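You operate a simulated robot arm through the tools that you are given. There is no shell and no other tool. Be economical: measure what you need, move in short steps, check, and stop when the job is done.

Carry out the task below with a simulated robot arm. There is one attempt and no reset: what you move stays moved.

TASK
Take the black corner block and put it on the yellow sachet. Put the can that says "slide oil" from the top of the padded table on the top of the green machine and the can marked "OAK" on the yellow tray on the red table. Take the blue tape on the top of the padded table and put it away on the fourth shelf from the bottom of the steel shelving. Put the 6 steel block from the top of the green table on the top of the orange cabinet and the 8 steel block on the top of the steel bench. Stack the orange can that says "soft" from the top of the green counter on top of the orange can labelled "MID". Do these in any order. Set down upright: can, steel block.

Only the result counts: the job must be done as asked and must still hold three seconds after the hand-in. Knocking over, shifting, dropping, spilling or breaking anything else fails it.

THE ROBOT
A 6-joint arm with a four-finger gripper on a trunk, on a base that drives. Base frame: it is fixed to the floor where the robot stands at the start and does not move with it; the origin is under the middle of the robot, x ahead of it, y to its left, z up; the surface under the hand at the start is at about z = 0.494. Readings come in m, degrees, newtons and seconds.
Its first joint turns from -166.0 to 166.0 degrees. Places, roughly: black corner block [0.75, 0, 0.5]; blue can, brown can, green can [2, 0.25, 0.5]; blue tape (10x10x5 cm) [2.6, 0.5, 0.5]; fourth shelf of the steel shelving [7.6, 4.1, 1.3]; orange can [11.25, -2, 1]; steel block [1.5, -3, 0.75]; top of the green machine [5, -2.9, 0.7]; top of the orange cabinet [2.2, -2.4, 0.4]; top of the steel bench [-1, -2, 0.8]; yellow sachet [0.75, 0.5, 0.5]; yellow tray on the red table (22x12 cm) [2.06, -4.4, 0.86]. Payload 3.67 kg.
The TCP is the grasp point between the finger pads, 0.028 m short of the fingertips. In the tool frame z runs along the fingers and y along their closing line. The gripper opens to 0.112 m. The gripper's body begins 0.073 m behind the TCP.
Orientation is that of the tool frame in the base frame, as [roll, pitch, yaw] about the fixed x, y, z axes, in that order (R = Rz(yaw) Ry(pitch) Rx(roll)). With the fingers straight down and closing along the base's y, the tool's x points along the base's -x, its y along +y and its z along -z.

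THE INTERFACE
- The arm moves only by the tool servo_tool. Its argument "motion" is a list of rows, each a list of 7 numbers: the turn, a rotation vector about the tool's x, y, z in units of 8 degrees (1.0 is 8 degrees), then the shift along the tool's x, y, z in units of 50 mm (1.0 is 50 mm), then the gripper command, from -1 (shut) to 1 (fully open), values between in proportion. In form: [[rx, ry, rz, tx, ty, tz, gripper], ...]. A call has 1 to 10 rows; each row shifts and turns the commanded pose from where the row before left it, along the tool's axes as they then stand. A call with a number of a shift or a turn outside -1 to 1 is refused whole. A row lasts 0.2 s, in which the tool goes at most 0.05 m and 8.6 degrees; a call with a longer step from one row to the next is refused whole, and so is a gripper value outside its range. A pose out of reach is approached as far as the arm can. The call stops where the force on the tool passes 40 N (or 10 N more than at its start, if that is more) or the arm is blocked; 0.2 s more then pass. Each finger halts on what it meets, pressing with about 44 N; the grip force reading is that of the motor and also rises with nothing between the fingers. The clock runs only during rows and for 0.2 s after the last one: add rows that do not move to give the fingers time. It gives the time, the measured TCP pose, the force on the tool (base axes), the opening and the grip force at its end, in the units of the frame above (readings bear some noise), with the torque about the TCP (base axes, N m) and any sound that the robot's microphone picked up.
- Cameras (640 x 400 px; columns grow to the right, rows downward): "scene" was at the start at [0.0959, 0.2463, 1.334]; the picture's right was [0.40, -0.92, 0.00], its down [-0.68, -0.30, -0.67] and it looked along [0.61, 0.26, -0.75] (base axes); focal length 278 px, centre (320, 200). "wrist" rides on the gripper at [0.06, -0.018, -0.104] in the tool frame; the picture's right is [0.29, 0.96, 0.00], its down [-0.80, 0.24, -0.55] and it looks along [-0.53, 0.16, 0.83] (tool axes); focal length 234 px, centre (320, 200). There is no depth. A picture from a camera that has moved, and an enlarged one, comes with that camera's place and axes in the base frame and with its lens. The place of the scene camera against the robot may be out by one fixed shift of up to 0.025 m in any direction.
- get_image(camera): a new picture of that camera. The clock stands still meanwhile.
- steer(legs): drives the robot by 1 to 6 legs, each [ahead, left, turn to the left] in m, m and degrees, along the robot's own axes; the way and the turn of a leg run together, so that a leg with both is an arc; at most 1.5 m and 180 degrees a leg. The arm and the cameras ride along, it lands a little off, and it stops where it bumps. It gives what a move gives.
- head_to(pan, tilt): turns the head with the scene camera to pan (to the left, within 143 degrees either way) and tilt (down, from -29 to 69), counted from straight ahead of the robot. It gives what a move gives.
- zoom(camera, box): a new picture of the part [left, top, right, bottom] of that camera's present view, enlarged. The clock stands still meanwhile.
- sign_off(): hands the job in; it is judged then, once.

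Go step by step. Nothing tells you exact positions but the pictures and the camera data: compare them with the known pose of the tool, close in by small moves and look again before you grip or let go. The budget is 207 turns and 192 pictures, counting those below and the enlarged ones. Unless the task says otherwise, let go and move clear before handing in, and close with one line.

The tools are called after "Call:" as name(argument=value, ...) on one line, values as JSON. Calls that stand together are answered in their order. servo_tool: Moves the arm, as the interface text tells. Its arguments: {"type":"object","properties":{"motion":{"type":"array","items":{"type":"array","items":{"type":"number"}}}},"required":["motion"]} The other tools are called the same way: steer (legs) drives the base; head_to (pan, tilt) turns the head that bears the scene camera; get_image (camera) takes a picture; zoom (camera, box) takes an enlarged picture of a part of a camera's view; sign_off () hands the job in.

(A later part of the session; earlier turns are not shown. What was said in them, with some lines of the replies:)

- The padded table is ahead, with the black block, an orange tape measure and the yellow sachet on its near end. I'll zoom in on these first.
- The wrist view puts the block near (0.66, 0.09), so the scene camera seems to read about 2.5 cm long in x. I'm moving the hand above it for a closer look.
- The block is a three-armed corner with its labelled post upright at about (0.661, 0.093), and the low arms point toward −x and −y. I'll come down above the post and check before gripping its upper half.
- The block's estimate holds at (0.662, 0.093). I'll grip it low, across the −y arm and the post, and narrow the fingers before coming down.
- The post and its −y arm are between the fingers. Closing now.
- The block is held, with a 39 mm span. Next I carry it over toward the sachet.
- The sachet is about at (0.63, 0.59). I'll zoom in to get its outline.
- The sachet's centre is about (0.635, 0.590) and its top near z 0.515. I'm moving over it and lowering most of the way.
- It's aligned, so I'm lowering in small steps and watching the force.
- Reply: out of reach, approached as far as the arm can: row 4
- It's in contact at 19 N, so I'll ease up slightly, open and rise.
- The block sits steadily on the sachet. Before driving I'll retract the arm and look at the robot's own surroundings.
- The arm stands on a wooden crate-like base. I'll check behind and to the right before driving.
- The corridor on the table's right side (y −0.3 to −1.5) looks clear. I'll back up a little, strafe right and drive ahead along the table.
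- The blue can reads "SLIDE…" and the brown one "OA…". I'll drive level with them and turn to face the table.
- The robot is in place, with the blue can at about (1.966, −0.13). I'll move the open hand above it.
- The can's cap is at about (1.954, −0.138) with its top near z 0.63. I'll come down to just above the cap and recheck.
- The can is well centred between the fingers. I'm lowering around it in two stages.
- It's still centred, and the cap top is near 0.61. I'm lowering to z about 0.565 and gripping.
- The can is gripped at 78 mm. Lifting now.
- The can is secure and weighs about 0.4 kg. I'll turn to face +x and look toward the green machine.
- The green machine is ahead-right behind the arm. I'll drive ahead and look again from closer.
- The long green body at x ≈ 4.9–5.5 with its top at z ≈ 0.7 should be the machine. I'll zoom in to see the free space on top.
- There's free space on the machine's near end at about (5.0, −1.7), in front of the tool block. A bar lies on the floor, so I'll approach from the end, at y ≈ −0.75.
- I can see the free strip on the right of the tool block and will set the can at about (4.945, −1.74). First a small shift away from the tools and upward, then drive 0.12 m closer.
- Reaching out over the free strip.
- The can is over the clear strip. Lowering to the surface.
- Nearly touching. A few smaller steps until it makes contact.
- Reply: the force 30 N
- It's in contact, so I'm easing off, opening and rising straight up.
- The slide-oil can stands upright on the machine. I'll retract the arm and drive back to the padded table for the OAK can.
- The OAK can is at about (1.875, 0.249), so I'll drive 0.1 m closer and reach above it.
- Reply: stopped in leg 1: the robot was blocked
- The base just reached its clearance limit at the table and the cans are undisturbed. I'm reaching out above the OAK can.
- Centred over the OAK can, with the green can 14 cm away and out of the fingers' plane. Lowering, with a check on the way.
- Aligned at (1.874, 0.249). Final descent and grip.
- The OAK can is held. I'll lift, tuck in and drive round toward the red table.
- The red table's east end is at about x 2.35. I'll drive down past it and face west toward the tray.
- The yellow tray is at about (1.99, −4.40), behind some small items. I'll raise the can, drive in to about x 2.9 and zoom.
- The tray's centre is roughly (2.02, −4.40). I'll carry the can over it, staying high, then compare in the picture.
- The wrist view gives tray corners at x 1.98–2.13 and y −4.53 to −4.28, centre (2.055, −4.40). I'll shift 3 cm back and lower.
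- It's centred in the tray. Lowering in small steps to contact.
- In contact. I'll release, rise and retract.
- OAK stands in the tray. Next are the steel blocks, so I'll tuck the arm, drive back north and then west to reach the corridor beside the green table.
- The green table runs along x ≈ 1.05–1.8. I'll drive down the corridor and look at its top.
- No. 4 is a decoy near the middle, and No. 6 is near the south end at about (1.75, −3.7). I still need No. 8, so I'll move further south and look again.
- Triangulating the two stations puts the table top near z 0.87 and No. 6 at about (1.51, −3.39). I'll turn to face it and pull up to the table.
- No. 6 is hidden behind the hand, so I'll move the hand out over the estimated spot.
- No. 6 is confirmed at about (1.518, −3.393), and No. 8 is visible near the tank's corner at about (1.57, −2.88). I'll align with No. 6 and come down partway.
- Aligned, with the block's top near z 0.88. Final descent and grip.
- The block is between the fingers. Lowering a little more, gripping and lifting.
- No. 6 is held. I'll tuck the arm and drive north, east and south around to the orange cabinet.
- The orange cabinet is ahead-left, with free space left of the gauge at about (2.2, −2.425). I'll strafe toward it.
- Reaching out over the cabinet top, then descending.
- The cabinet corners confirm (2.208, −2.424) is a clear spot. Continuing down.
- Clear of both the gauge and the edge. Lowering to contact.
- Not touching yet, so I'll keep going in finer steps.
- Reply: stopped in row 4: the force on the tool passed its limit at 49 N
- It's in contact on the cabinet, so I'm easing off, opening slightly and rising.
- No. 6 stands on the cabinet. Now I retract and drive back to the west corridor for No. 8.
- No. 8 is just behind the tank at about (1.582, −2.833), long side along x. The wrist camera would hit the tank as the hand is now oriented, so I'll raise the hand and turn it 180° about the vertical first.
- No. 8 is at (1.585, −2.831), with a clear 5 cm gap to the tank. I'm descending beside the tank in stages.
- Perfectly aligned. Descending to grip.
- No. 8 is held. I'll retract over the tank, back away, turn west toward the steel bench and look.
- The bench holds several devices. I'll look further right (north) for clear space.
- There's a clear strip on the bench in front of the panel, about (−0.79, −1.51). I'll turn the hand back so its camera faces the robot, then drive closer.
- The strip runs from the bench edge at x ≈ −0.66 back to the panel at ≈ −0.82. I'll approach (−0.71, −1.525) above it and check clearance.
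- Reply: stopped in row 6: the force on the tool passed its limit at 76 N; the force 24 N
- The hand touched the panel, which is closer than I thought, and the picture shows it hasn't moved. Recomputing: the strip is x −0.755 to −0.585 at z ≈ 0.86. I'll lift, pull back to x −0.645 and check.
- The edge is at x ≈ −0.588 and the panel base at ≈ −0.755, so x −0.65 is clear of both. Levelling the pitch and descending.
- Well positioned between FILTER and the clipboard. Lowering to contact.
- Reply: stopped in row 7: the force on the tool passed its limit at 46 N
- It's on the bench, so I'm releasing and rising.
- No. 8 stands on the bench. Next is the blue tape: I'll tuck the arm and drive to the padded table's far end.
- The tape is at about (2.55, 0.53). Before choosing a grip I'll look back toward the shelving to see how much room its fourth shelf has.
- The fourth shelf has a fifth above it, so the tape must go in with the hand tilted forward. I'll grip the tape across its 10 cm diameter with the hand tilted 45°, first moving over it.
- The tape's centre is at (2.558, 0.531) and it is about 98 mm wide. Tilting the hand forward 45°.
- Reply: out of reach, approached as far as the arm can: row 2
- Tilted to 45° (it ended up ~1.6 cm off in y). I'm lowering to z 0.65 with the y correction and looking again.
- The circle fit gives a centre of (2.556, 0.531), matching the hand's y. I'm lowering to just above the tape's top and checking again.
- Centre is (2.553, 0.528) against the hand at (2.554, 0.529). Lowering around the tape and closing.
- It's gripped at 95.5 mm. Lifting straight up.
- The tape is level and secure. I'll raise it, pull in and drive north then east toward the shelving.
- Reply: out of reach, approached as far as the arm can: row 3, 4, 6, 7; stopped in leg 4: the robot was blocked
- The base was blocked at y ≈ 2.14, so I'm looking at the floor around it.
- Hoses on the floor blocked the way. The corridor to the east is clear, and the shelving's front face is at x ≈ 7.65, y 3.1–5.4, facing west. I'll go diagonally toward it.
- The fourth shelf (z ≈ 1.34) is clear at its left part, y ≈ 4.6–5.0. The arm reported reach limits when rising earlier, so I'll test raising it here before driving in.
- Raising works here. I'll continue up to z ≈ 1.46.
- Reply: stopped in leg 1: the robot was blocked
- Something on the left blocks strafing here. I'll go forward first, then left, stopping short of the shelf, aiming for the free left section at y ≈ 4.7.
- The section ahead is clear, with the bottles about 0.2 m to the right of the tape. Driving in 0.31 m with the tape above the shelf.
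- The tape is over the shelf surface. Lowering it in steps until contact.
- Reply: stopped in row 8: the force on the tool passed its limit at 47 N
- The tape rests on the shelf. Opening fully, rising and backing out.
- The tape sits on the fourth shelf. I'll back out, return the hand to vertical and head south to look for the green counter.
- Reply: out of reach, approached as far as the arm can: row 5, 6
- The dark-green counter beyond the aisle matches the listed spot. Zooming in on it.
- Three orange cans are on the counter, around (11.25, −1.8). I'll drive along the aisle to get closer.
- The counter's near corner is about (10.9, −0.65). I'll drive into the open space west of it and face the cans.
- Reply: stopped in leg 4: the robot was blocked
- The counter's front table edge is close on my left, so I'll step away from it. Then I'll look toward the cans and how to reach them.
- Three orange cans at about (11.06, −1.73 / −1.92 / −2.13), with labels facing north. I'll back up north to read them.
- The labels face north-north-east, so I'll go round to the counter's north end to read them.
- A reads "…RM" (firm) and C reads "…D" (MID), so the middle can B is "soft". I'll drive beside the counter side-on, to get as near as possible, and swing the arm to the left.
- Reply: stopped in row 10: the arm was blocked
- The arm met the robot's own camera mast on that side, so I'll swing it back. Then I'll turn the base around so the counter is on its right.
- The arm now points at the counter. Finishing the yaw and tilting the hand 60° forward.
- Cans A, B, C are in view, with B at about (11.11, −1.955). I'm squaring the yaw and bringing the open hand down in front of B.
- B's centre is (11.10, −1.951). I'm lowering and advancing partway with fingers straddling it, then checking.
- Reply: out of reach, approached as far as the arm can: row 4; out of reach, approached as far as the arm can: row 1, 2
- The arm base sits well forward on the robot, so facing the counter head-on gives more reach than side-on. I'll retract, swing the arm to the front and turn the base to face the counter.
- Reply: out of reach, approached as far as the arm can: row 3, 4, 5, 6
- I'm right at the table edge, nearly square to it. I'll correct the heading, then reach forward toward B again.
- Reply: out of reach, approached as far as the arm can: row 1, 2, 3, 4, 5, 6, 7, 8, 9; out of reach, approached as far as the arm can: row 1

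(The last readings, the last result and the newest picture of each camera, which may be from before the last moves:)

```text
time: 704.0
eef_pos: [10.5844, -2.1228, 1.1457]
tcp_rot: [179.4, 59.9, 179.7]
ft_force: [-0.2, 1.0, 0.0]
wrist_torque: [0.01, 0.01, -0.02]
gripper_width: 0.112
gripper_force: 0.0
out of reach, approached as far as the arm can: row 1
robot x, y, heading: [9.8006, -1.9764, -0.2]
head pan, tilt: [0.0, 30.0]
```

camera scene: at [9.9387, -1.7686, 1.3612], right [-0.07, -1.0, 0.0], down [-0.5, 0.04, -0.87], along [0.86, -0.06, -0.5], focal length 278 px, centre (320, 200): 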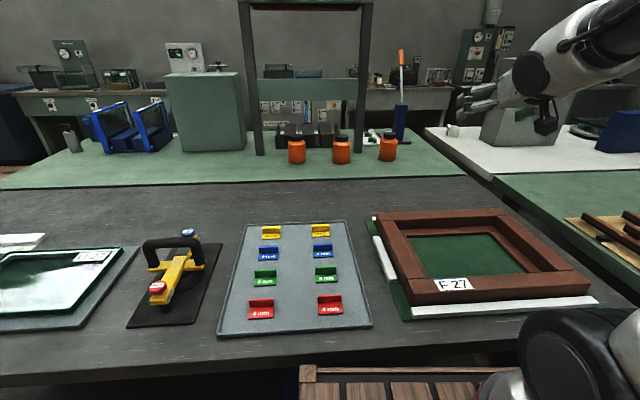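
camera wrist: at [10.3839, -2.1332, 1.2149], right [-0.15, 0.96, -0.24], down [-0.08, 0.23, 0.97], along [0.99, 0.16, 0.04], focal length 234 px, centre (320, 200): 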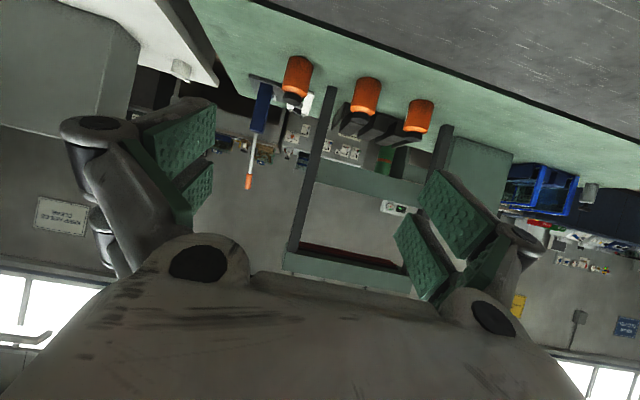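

Moving left is what hits the arm's limit, while forward works. So I'll strafe the base left instead to line up with B.

Call:
steer(legs=[[0, 0.17, 0]])

Call:
servo_tool(motion=[[0, 0, 0, 0.05, 0, 0.9, 1], [0, 0, 0, 0.05, 0, 0.9, 1], [0, 0, 0, 0.05, 0, 0.9, 1], [0, 0, 0, 0.05, 0, 0.9, 1], [0, 0, 0, 0.05, 0, 0.9, 1], [0, 0, 0, 0.05, 0, 0.9, 1], [0, 0, 0, 0.05, 0, 0.9, 1], [0, 0, 0, 0, 0, 0, 1]])

Call:
get_image(camera="wrist")

```text
time: 705.5
eef_pos: [10.5854, -1.9511, 1.1459]
tcp_rot: [179.5, 59.9, 179.8]
ft_force: [-0.1, -0.1, 0.2]
wrist_torque: [0.03, 0.04, 0.0]
gripper_width: 0.1121
gripper_force: 0.1
robot x, y, heading: [9.7995, -1.8075, 0.2]
head pan, tilt: [0.0, 30.0]
```

```text
time: 707.3
eef_pos: [10.8506, -1.9461, 0.9751]
tcp_rot: [179.6, 59.9, 180.0]
ft_force: [1.2, 0.0, -0.1]
wrist_torque: [0.01, 0.01, 0.01]
gripper_width: 0.1117
gripper_force: 0.1
robot x, y, heading: [9.7992, -1.8095, 0.4]
head pan, tilt: [0.0, 30.0]
```

```text
26 pictures are left
camera wrist: at [10.7309, -1.9638, 0.9764], right [-0.15, 0.96, -0.24], down [-0.08, 0.23, 0.97], along [0.99, 0.17, 0.04], focal length 234 px, centre (320, 200)
```

wrist: 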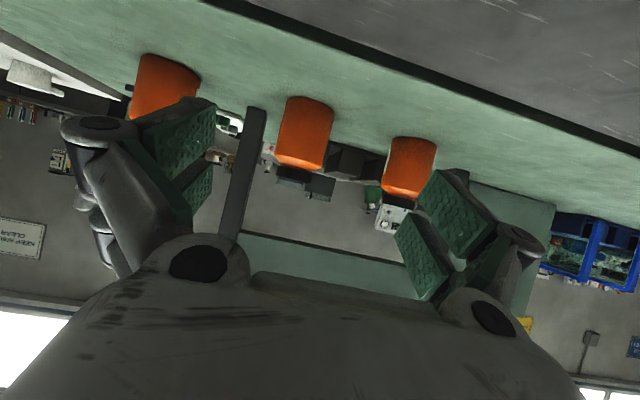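

B is straight ahead at (11.10, −1.949). Lowering and advancing.

Call:
servo_tool(motion=[[0, 0, 0, 0.5, -0.03, 0.29, 1], [0, 0, 0, 0.5, -0.03, 0.29, 1], [0, 0, 0, -0.47, 0, 0.814, 1], [0, 0, 0, -0.47, 0, 0.814, 1], [0, 0, 0, -0.47, 0, 0.814, 1], [0, 0, 0, 0, 0, 0, 1]])

Call:
get_image(camera="wrist")

```text
time: 708.7
eef_pos: [10.9876, -1.9512, 0.918]
tcp_rot: [179.5, 60.0, 179.9]
ft_force: [-0.6, 0.4, -0.3]
wrist_torque: [0.05, -0.02, 0.0]
gripper_width: 0.112
gripper_force: 0.1
robot x, y, heading: [9.8012, -1.805, -0.1]
head pan, tilt: [0.0, 30.0]
```

```text
25 pictures are left
camera wrist: at [10.8686, -1.9702, 0.9184], right [-0.15, 0.96, -0.24], down [-0.08, 0.23, 0.97], along [0.99, 0.17, 0.04], focal length 234 px, centre (320, 200)
```

wrist: 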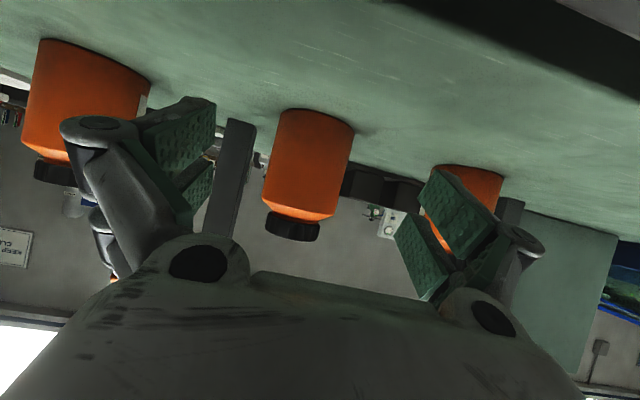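

Reach is good and B is centred at (11.105, −1.950). Final advance, then grip.

Call:
servo_tool(motion=[[0, 0, 0, -0.38, 0.01, 0.66, 1], [0, 0, 0, -0.38, 0.01, 0.66, 1], [0, 0, 0, -0.36, 0.01, 0.62, 1], [0, 0, 0, 0, 0, 0, 1]])

Call:
get_image(camera="wrist")

```text
time: 709.7
eef_pos: [11.0686, -1.9538, 0.9155]
tcp_rot: [178.7, 60.6, 179.9]
ft_force: [-0.7, 0.6, -0.3]
wrist_torque: [-0.02, -0.02, -0.02]
gripper_width: 0.1118
gripper_force: 0.0
out of reach, approached as far as the arm can: row 2, 3
robot x, y, heading: [9.8026, -1.804, 0.0]
head pan, tilt: [0.0, 30.0]
```

```text
24 pictures are left
camera wrist: at [10.9495, -1.9727, 0.916], right [-0.16, 0.96, -0.24], down [-0.1, 0.23, 0.97], along [0.98, 0.17, 0.06], focal length 234 px, centre (320, 200)
```

wrist: 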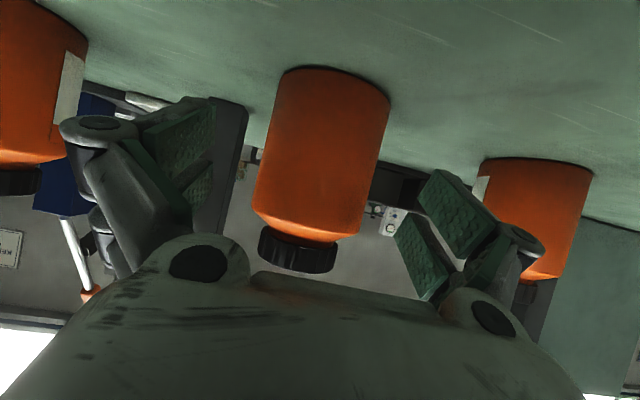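

The arm is just short by ~3 cm. I'll pull the hand back clear, creep the base 3 cm closer, then re-advance.

Call:
servo_tool(motion=[[0.1, -0.05, 0, 0.3, 0, -0.52, 1], [0, 0, 0, 0.3, 0, -0.52, 1], [0, 0, 0, 0, 0, 0, 1]])

Call:
steer(legs=[[0.035, 0, 0]])

Call:
get_image(camera="wrist")

```text
time: 710.5
eef_pos: [11.0392, -1.96, 0.9337]
tcp_rot: [179.7, 62.1, 179.9]
ft_force: [-0.7, -0.8, -0.8]
wrist_torque: [0.02, -0.03, 0.02]
gripper_width: 0.1122
gripper_force: 0.1
out of reach, approached as far as the arm can: row 1, 2
robot x, y, heading: [9.8041, -1.8068, -0.1]
head pan, tilt: [0.0, 30.0]
```

```text
time: 711.4
eef_pos: [11.073, -1.9611, 0.9341]
tcp_rot: [179.7, 62.1, 179.9]
ft_force: [-0.7, 1.3, -0.5]
wrist_torque: [-0.01, -0.01, -0.02]
gripper_width: 0.112
gripper_force: 0.1
robot x, y, heading: [9.8349, -1.8076, -0.0]
head pan, tilt: [0.0, 30.0]
```

```text
23 pictures are left
camera wrist: at [10.9554, -1.9784, 0.9304], right [-0.14, 0.96, -0.25], down [-0.12, 0.24, 0.96], along [0.98, 0.16, 0.08], focal length 234 px, centre (320, 200)
```

wrist: 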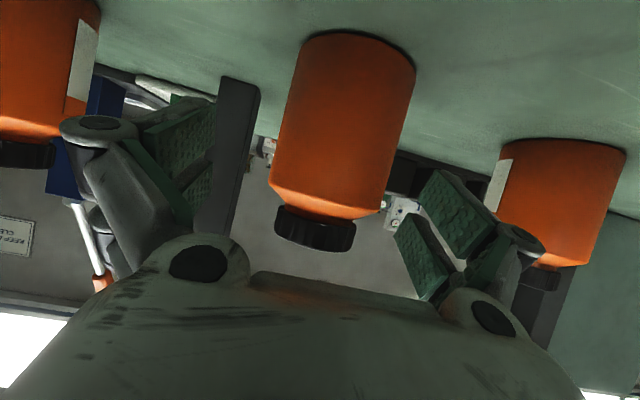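

The base moved in without bumping. B is at (11.108, −1.953), so I'll nudge left and advance.

Call:
servo_tool(motion=[[0, 0, 0, 0, 0.16, 0, 1], [0, 0, 0, 0, 0, 0.34, 1], [0, 0, 0, 0, 0, 0.34, 1], [0, 0, 0, 0, 0, 0, 1]])

Call:
get_image(camera="wrist")

```text
time: 712.4
eef_pos: [11.1041, -1.9515, 0.9228]
tcp_rot: [179.6, 62.4, 179.7]
ft_force: [-1.0, 0.7, -0.3]
wrist_torque: [-0.01, -0.02, 0.0]
gripper_width: 0.112
gripper_force: 0.1
out of reach, approached as far as the arm can: row 3
robot x, y, heading: [9.8334, -1.8077, 0.0]
head pan, tilt: [0.0, 30.0]
```

```text
22 pictures are left
camera wrist: at [10.985, -1.9694, 0.9183], right [-0.14, 0.96, -0.25], down [-0.12, 0.24, 0.96], along [0.98, 0.16, 0.08], focal length 234 px, centre (320, 200)
```

wrist: 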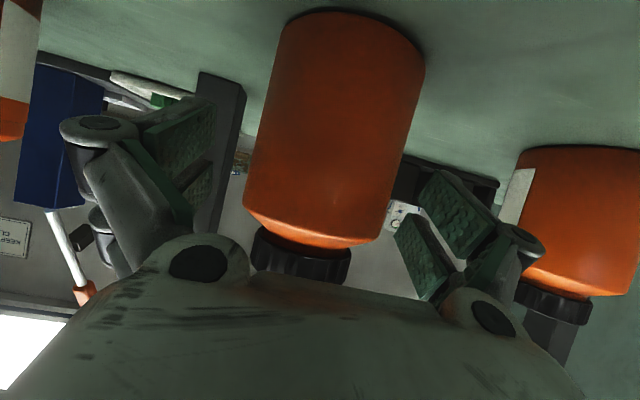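

The hand is centred on B. Closing and lifting slightly.

Call:
servo_tool(motion=[[0, 0, 0, 0, 0, 0, -1], [0, 0, 0, 0, 0, 0, -1], [0, 0, 0, 0, 0, 0, -1], [0, 0, 0, -0.35, 0, -0.19, -1], [0, 0, 0, -0.35, 0, -0.19, -1], [0, 0, 0, 0, 0, 0, -1]])

Call:
get_image(camera="wrist")

```text
time: 713.8
eef_pos: [11.1015, -1.9518, 0.9624]
tcp_rot: [179.6, 62.1, 179.8]
ft_force: [0.0, -0.2, -2.6]
wrist_torque: [0.0, 0.02, -0.01]
gripper_width: 0.0787
gripper_force: 43.8
robot x, y, heading: [9.8335, -1.8067, -0.2]
head pan, tilt: [0.0, 30.0]
```

```text
21 pictures are left
camera wrist: at [10.9832, -1.9708, 0.9594], right [-0.14, 0.96, -0.25], down [-0.12, 0.24, 0.96], along [0.98, 0.16, 0.08], focal length 234 px, centre (320, 200)
```

wrist: 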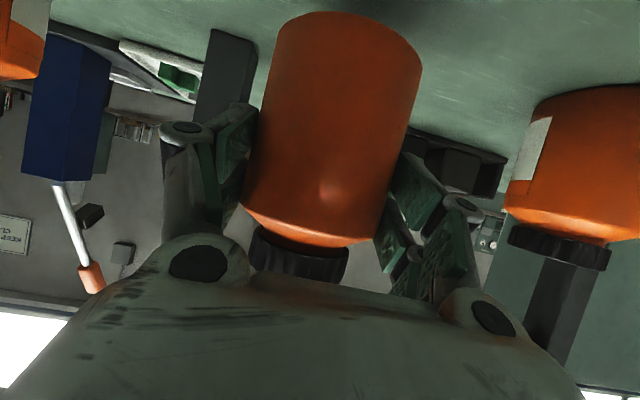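

"Soft" is held. Lifting it clear above the other cans and easing back slightly.

Call:
servo_tool(motion=[[0, 0, 0, -0.75, 0, -0.4, -1], [0, 0, 0, -0.75, 0, -0.4, -1], [0, 0, 0, -0.75, 0, -0.4, -1], [0, 0, 0, -0.2, 0, -0.1, -1], [0, 0, 0, 0.47, 0, -0.88, -1], [0, 0, 0, 0, 0, 0, -1]])

Call:
steer(legs=[[0, -0.22, 0]])

Call:
get_image(camera="wrist")

Call:
zoom(camera="scene", box=[240, 80, 420, 192])

```text
time: 715.1
eef_pos: [11.0459, -1.9568, 1.0951]
tcp_rot: [179.6, 62.0, 179.8]
ft_force: [1.2, 0.1, -8.4]
wrist_torque: [0.0, -0.23, 0.03]
gripper_width: 0.0785
gripper_force: 44.4
out of reach, approached as far as the arm can: row 3
robot x, y, heading: [9.8373, -1.8051, 0.0]
head pan, tilt: [0.0, 30.0]
```

```text
time: 716.9
eef_pos: [11.0468, -2.1736, 1.0968]
tcp_rot: [179.7, 62.0, -179.9]
ft_force: [0.2, 0.2, -3.5]
wrist_torque: [0.01, 0.05, 0.0]
gripper_width: 0.0788
gripper_force: 44.0
robot x, y, heading: [9.8319, -2.0268, 0.4]
head pan, tilt: [0.0, 30.0]
```

```text
20 pictures are left
camera wrist: at [10.928, -2.1922, 1.0943], right [-0.14, 0.96, -0.25], down [-0.12, 0.24, 0.96], along [0.98, 0.17, 0.08], focal length 234 px, centre (320, 200)
```

wrist: 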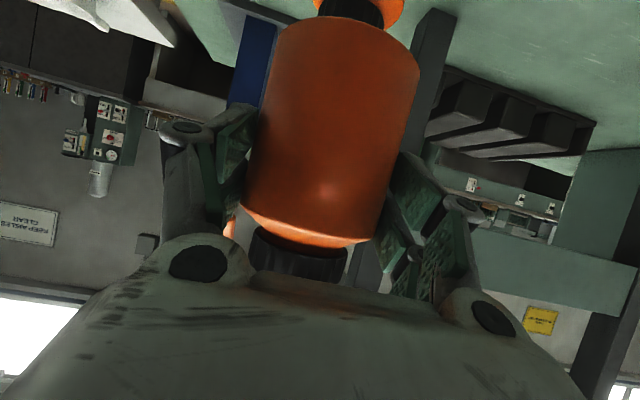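

```text
3.56 times, centred on (330, 136) of scene
camera zoom: at [9.9487, -1.8129, 1.3611], right [0.01, -1.0, 0.0], down [-0.5, 0.0, -0.87], along [0.87, 0.0, -0.5], focal length 988 px, centre (284, 428)
```

zoom: 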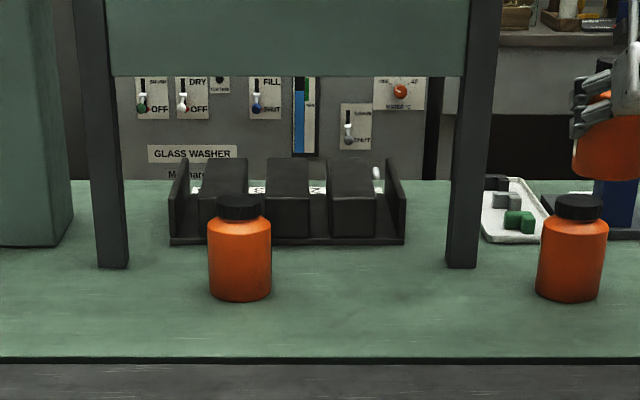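

MID's cap is at about (11.115, −2.175). I'm advancing the held can over it.

Call:
servo_tool(motion=[[0, 0, 0, -0.315, -0.02, 0.59, -1], [0, 0, 0, -0.315, -0.02, 0.59, -1], [0, 0, 0, 0, 0, 0, -1]])

Call:
get_image(camera="wrist")

Call:
zoom(camera="scene", box=[330, 80, 490, 180])

```text
time: 717.6
eef_pos: [11.093, -2.1765, 1.0951]
tcp_rot: [179.8, 62.1, -179.9]
ft_force: [0.1, 0.8, -2.6]
wrist_torque: [0.0, 0.05, 0.04]
gripper_width: 0.0787
gripper_force: 44.1
out of reach, approached as far as the arm can: row 2
robot x, y, heading: [9.8325, -2.025, 0.4]
head pan, tilt: [0.0, 30.0]
```

```text
18 pictures are left
camera wrist: at [10.9731, -2.1947, 1.093], right [-0.14, 0.96, -0.25], down [-0.12, 0.24, 0.96], along [0.98, 0.17, 0.08], focal length 234 px, centre (320, 200)
```

wrist: 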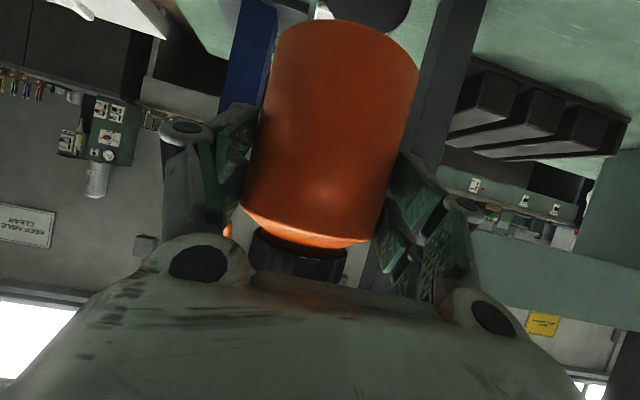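

```text
4.00 times, centred on (410, 130) of scene
camera zoom: at [9.9487, -1.8129, 1.3611], right [0.01, -1.0, 0.0], down [-0.5, 0.0, -0.87], along [0.87, 0.0, -0.5], focal length 1111 px, centre (-40, 480)
```

zoom: 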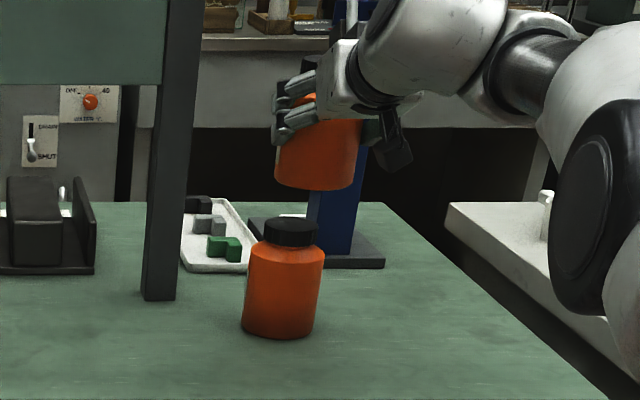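

MID looks slightly further away, x ≈ 11.13. I'll try advancing the arm a bit more.

Call:
servo_tool(motion=[[0, 0, 0, -0.16, 0.02, 0.3, -1], [0, 0, 0, -0.16, 0.02, 0.3, -1], [0, 0, 0, 0, 0, 0, -1]])

```text
time: 718.5
eef_pos: [11.0922, -2.1754, 1.0953]
tcp_rot: [179.7, 62.1, -180.0]
ft_force: [-0.2, -0.1, -4.1]
wrist_torque: [-0.01, 0.08, 0.0]
gripper_width: 0.0789
gripper_force: 44.2
out of reach, approached as far as the arm can: row 1, 2
robot x, y, heading: [9.8333, -2.0288, 0.3]
head pan, tilt: [0.0, 30.0]
```

That's the arm's limit, so I'll creep the base forward 3.5 cm with the can held high above MID.

Call:
steer(legs=[[0.037, 0, 0]])

Call:
zoom(camera="scene", box=[330, 80, 490, 180])

Call:
get_image(camera="wrist")

```text
time: 719.3
eef_pos: [11.1057, -2.1783, 1.0924]
tcp_rot: [179.7, 61.8, 179.9]
ft_force: [-0.4, -0.9, -2.7]
wrist_torque: [-0.01, 0.04, 0.06]
gripper_width: 0.0788
gripper_force: 44.0
robot x, y, heading: [9.8517, -2.0249, 0.1]
head pan, tilt: [0.0, 30.0]
stopped in leg 1: the robot was blocked; the commanded pose is now the measured one
```

```text
4.00 times, centred on (410, 130) of scene
camera zoom: at [9.963, -1.8132, 1.3611], right [0.0, -1.0, 0.0], down [-0.5, 0.0, -0.87], along [0.87, 0.0, -0.5], focal length 1111 px, centre (-40, 480)
```

zoom: 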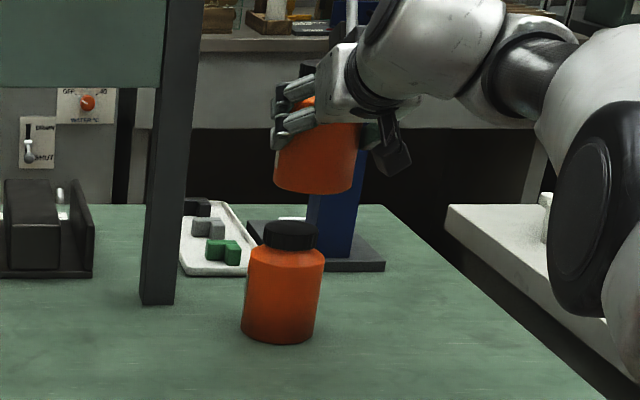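

```text
15 pictures are left
camera wrist: at [10.9864, -2.1973, 1.0897], right [-0.14, 0.96, -0.25], down [-0.11, 0.24, 0.96], along [0.98, 0.16, 0.07], focal length 234 px, centre (320, 200)
```

wrist: 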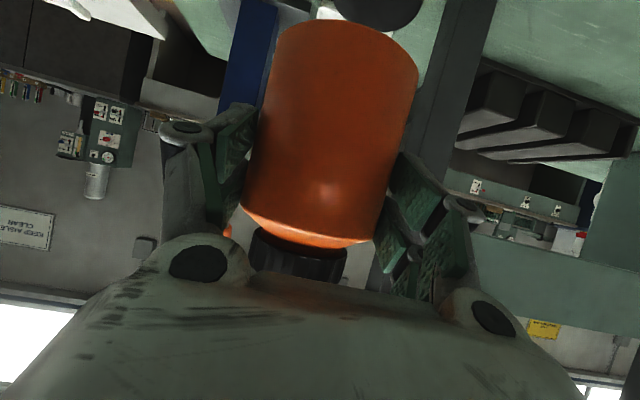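

The base is now at its stop. Reach improves a bit lower down, so I'll lower to just above the cap, then push forward and slightly left.

Call:
servo_tool(motion=[[0, 0, 0, 0.31, 0, 0.165, -1], [0, 0, 0, 0.31, 0, 0.165, -1], [0, 0, 0, 0, 0.12, 0, -1], [0, 0, 0, 0, 0.12, 0, -1], [0, 0, 0, -0.1, 0, 0.18, -1], [0, 0, 0, -0.1, 0, 0.18, -1], [0, 0, 0, 0, 0, 0, -1]])

```text
time: 720.9
eef_pos: [11.1156, -2.168, 1.0583]
tcp_rot: [179.7, 61.9, 179.9]
ft_force: [-0.6, 0.2, -2.4]
wrist_torque: [0.04, 0.01, 0.0]
gripper_width: 0.0786
gripper_force: 43.7
out of reach, approached as far as the arm can: row 6
robot x, y, heading: [9.8466, -2.0294, -0.0]
head pan, tilt: [0.0, 30.0]
```

Call:
zoom(camera="scene", box=[360, 90, 456, 170])

Call:
get_image(camera="wrist")

```text
5.00 times, centred on (408, 130) of scene
camera zoom: at [9.963, -1.8131, 1.3611], right [0.0, -1.0, 0.0], down [-0.5, 0.0, -0.87], along [0.87, 0.0, -0.5], focal length 1389 px, centre (-120, 550)
```

zoom: 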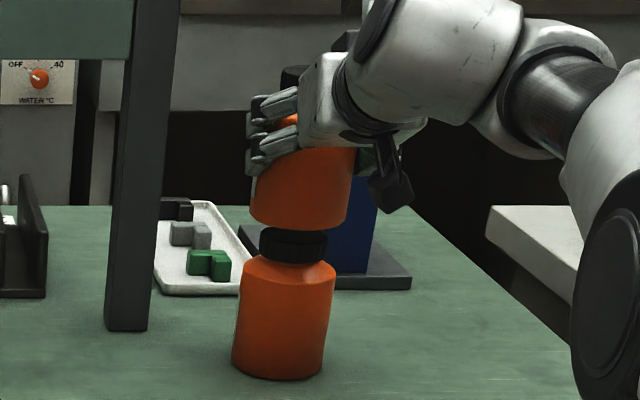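

```text
13 pictures are left
camera wrist: at [10.9963, -2.1857, 1.0553], right [-0.14, 0.96, -0.25], down [-0.11, 0.24, 0.96], along [0.98, 0.16, 0.08], focal length 234 px, centre (320, 200)
```

wrist: 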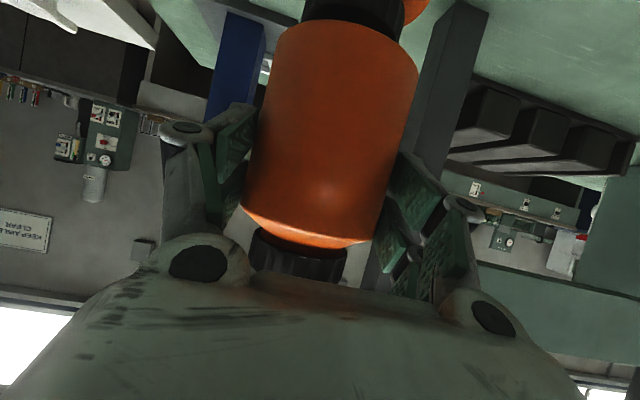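

Laterally aligned in both views, with depth within ~1 cm. I'm lowering gently onto MID's cap with a slight forward bias.

Call:
servo_tool(motion=[[0, 0, 0, 0.044, 0, 0.046, -1], [0, 0, 0, 0.044, 0, 0.046, -1], [0, 0, 0, 0.044, 0, 0.046, -1], [0, 0, 0, 0.044, 0, 0.046, -1], [0, 0, 0, 0.044, 0, 0.046, -1], [0, 0, 0, 0, 0, 0, -1]])

Call:
zoom(camera="scene", box=[360, 90, 456, 170])

```text
time: 722.3
eef_pos: [11.1176, -2.1663, 1.0424]
tcp_rot: [179.7, 61.9, 180.0]
ft_force: [0.6, 0.4, -2.8]
wrist_torque: [0.04, 0.07, -0.03]
gripper_width: 0.0787
gripper_force: 44.0
robot x, y, heading: [9.8515, -2.0282, 0.2]
head pan, tilt: [0.0, 30.0]
```

```text
5.00 times, centred on (408, 130) of scene
camera zoom: at [9.963, -1.8131, 1.3611], right [0.0, -1.0, 0.0], down [-0.5, 0.0, -0.87], along [0.87, 0.0, -0.5], focal length 1389 px, centre (-120, 550)
```

zoom: 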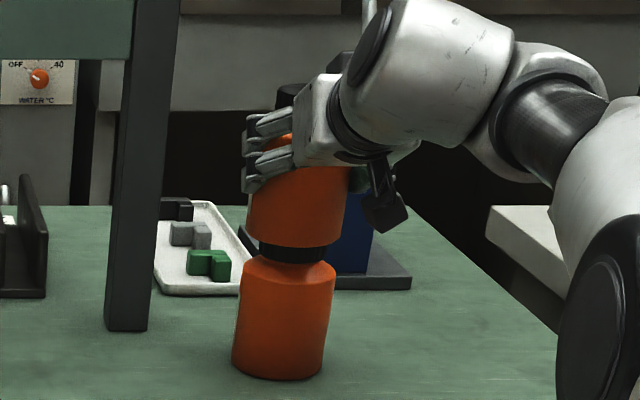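

Call:
servo_tool(motion=[[0, 0, 0, 0.044, 0, 0.046, -1], [0, 0, 0, 0.044, 0, 0.046, -1], [0, 0, 0, 0.044, 0, 0.046, -1], [0, 0, 0, 0, 0, 0, -1]])

```text
time: 723.3
eef_pos: [11.1196, -2.167, 1.0415]
tcp_rot: [179.5, 62.5, 179.8]
ft_force: [3.5, 4.6, 31.6]
wrist_torque: [0.72, -0.72, -0.3]
gripper_width: 0.079
gripper_force: 44.4
out of reach, approached as far as the arm can: row 1
robot x, y, heading: [9.8511, -2.0282, 0.1]
head pan, tilt: [0.0, 30.0]
```

In contact at 32 N, and the torque suggests MID's centre lies slightly forward and left. I'll lift a few mm, shift +6 mm in each and re-touch.

Call:
servo_tool(motion=[[0, 0, 0, -0.1, 0, -0.053, -1], [0, 0, 0, -0.06, 0, -0.03, -1], [0, 0, 0, 0, 0.12, 0, -1], [0, 0, 0, -0.06, 0, 0.11, -1], [0, 0, 0, 0, 0, 0, -1]])

Call:
servo_tool(motion=[[0, 0, 0, 0.06, 0, 0.03, -1], [0, 0, 0, 0.05, 0, 0.026, -1], [0, 0, 0, 0.04, 0, 0.02, -1], [0, 0, 0, 0, 0, 0, -1]])

```text
time: 724.5
eef_pos: [11.1186, -2.1612, 1.0394]
tcp_rot: [179.6, 61.7, 179.9]
ft_force: [-2.5, -0.1, 3.3]
wrist_torque: [0.01, 0.16, 0.02]
gripper_width: 0.0785
gripper_force: 44.3
out of reach, approached as far as the arm can: row 4
robot x, y, heading: [9.8529, -2.0282, 0.3]
head pan, tilt: [0.0, 30.0]
```

```text
time: 725.5
eef_pos: [11.118, -2.1607, 1.0384]
tcp_rot: [179.7, 62.3, 179.8]
ft_force: [3.1, 4.7, 29.0]
wrist_torque: [0.51, -0.35, -0.04]
gripper_width: 0.0786
gripper_force: 44.1
robot x, y, heading: [9.8494, -2.0286, 0.2]
head pan, tilt: [0.0, 30.0]
```

The contact is now nearly centred (offset ~5–7 mm). A quick look before releasing.

Call:
zoom(camera="scene", box=[360, 90, 456, 170])

Call:
get_image(camera="wrist")

```text
5.00 times, centred on (408, 130) of scene
camera zoom: at [9.9613, -1.8128, 1.3612], right [0.0, -1.0, 0.0], down [-0.5, 0.0, -0.87], along [0.87, 0.0, -0.5], focal length 1389 px, centre (-120, 550)
```

zoom: 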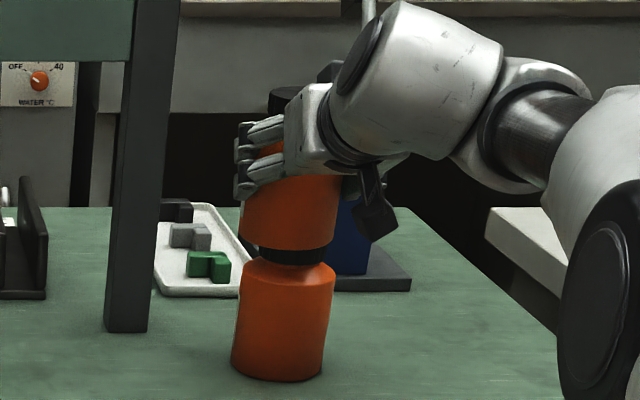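

```text
10 pictures are left
camera wrist: at [10.9989, -2.179, 1.0345], right [-0.14, 0.96, -0.25], down [-0.12, 0.24, 0.96], along [0.98, 0.16, 0.08], focal length 234 px, centre (320, 200)
```

wrist: 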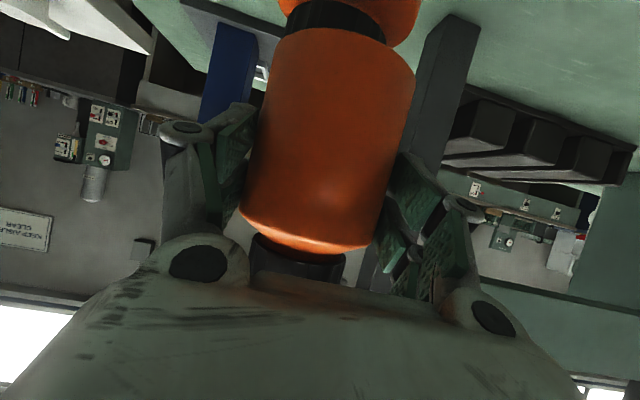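

The held can is ~5 mm too far left of MID's axis, so I'll lift, shift 5 mm right and re-touch.

Call:
servo_tool(motion=[[0, 0, 0, -0.14, 0, -0.075, -1], [0, 0, 0, -0.1, 0, -0.053, -1], [0, 0, 0, 0, -0.09, 0, -1], [0, 0, 0, 0, 0, 0, -1], [0, 0, 0, 0.1, 0, 0.053, -1], [0, 0, 0, 0.06, 0, 0.03, -1], [0, 0, 0, 0.04, 0, 0.02, -1], [0, 0, 0, 0, 0, 0, -1]])

```text
time: 727.3
eef_pos: [11.1172, -2.164, 1.0393]
tcp_rot: [179.6, 62.0, 179.8]
ft_force: [4.8, 2.0, 12.4]
wrist_torque: [0.36, -0.53, -0.09]
gripper_width: 0.0782
gripper_force: 44.3
robot x, y, heading: [9.849, -2.0265, 0.0]
head pan, tilt: [0.0, 30.0]
```

Good contact at 12 N. Opening the fingers now.

Call:
servo_tool(motion=[[0, 0, 0, 0, 0, 0, 0.3], [0, 0, 0, 0, 0, 0, 0.7], [0, 0, 0, 0, 0, 0, 1], [0, 0, 0, 0, 0, 0, 1]])

Call:
get_image(camera="wrist")

```text
time: 728.3
eef_pos: [11.1173, -2.1646, 1.0357]
tcp_rot: [179.7, 61.8, 180.0]
ft_force: [-0.1, 0.4, 0.3]
wrist_torque: [0.01, 0.05, 0.02]
gripper_width: 0.1121
gripper_force: 0.0
robot x, y, heading: [9.8475, -2.0277, 0.1]
head pan, tilt: [0.0, 30.0]
```

```text
9 pictures are left
camera wrist: at [10.999, -2.1833, 1.0323], right [-0.14, 0.96, -0.25], down [-0.11, 0.24, 0.96], along [0.98, 0.16, 0.08], focal length 234 px, centre (320, 200)
```

wrist: 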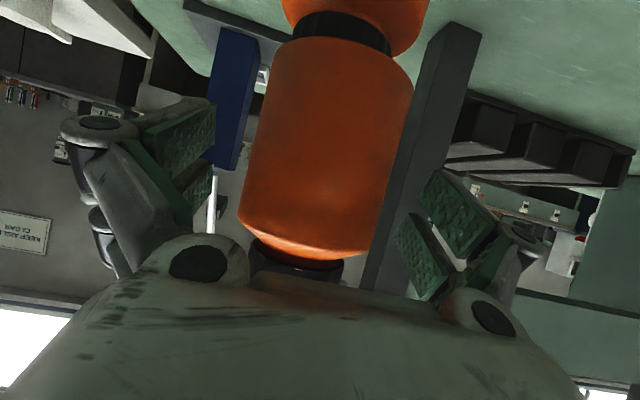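

It stands stably on MID. Backing the hand straight out.

Call:
servo_tool(motion=[[0, 0, 0, 0.2, 0, -0.38, 1], [0, 0, 0, 0.3, 0, -0.56, 1], [0, 0, 0, 0.4, 0, -0.75, 1], [0, 0, 0, 0.4, 0, -0.75, 1], [0, 0, 0, 0.4, 0, -0.75, 1], [0, 0, 0, 0, 0, 0, 1]])

Call:
zoom(camera="scene", box=[330, 70, 474, 160])

```text
time: 729.7
eef_pos: [11.1125, -2.1748, 1.04]
tcp_rot: [179.5, 61.9, -180.0]
ft_force: [-0.3, 0.1, -0.2]
wrist_torque: [-0.03, -0.04, 0.0]
gripper_width: 0.1121
gripper_force: 0.0
out of reach, approached as far as the arm can: row 1, 2, 3, 4, 5
robot x, y, heading: [9.8457, -2.026, 0.1]
head pan, tilt: [0.0, 30.0]
```

```text
4.44 times, centred on (402, 115) of scene
camera zoom: at [9.9629, -1.8131, 1.3612], right [0.0, -1.0, 0.0], down [-0.5, 0.0, -0.87], along [0.87, 0.0, -0.5], focal length 1235 px, centre (-44, 578)
```

zoom: 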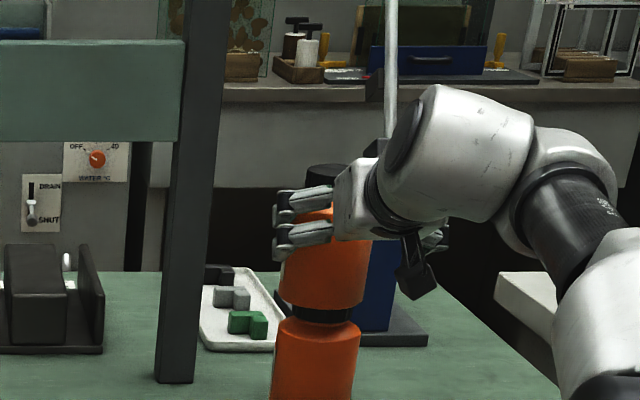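

The arm is stuck at its limit and drifted 1 cm right, though the fingers are still clear of the can. I'll back the base away instead, with a few mm of left correction.

Call:
steer(legs=[[-0.12, 0.008, 0]])

Call:
zoom(camera="scene", box=[330, 70, 474, 160])

```text
time: 730.9
eef_pos: [10.9975, -2.1665, 1.0405]
tcp_rot: [179.5, 61.9, 179.8]
ft_force: [-0.3, 0.7, 0.5]
wrist_torque: [0.0, 0.0, 0.0]
gripper_width: 0.1122
gripper_force: 0.1
robot x, y, heading: [9.7327, -2.0212, -0.0]
head pan, tilt: [0.0, 30.0]
```

```text
4.44 times, centred on (402, 115) of scene
camera zoom: at [9.8471, -1.8054, 1.3612], right [0.0, -1.0, 0.0], down [-0.5, 0.0, -0.87], along [0.87, 0.0, -0.5], focal length 1235 px, centre (-44, 578)
```

zoom: 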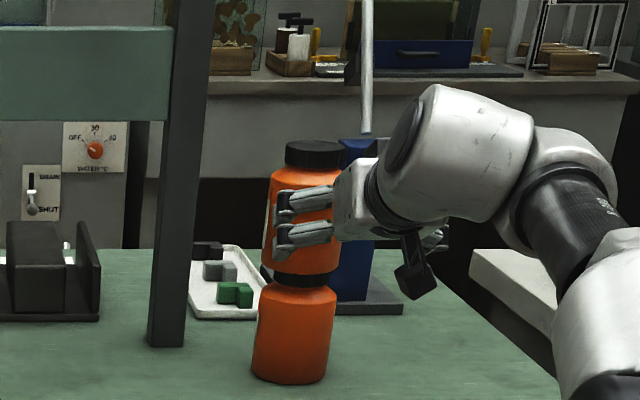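

The hand is clear of the stack. I'm backing away further and taking a final look.

Call:
steer(legs=[[-0.3, 0, 0]])

Call:
get_image(camera="wrist")

Call:
zoom(camera="scene", box=[240, 80, 480, 230])

```text
time: 733.0
eef_pos: [10.6954, -2.1672, 1.0413]
tcp_rot: [179.5, 61.8, -180.0]
ft_force: [0.6, 0.2, 0.3]
wrist_torque: [0.01, 0.0, -0.03]
gripper_width: 0.112
gripper_force: 0.0
robot x, y, heading: [9.4316, -2.0264, 0.2]
head pan, tilt: [0.0, 30.0]
```

```text
6 pictures are left
camera wrist: at [10.5767, -2.1859, 1.0382], right [-0.14, 0.96, -0.25], down [-0.11, 0.23, 0.97], along [0.98, 0.17, 0.08], focal length 234 px, centre (320, 200)
```

wrist: 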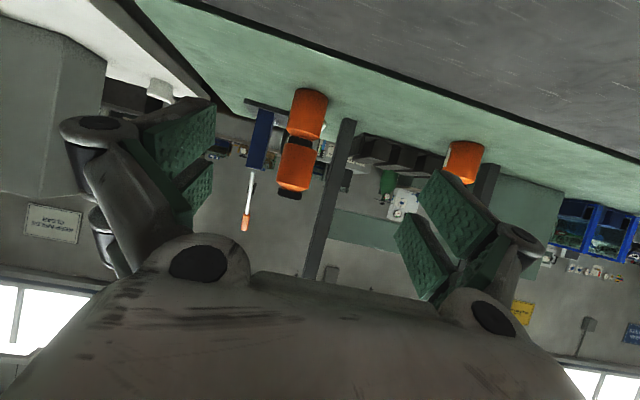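

```text
2.67 times, centred on (360, 155) of scene
camera zoom: at [9.5452, -1.806, 1.3612], right [0.0, -1.0, 0.0], down [-0.5, 0.0, -0.87], along [0.87, 0.0, -0.5], focal length 741 px, centre (213, 320)
```

zoom: 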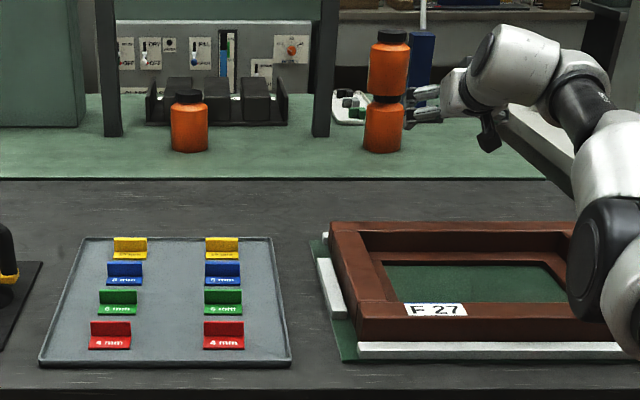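

All the placements are done and the stack stands upright with the hand clear, so I'm handing in.

Call:
sign_off()

```text
The job is handed in.
```

All the items were placed and the job is handed in; the "soft" can was picked by elimination, since its own label was never visible (the other two orange cans' visible label ends, "RM" and "D", I took as FIRM and MID), and along the way the hand once pressed the steel-bench panel and the base bumped furniture or floor hoses a few times, with nothing seen to shift.
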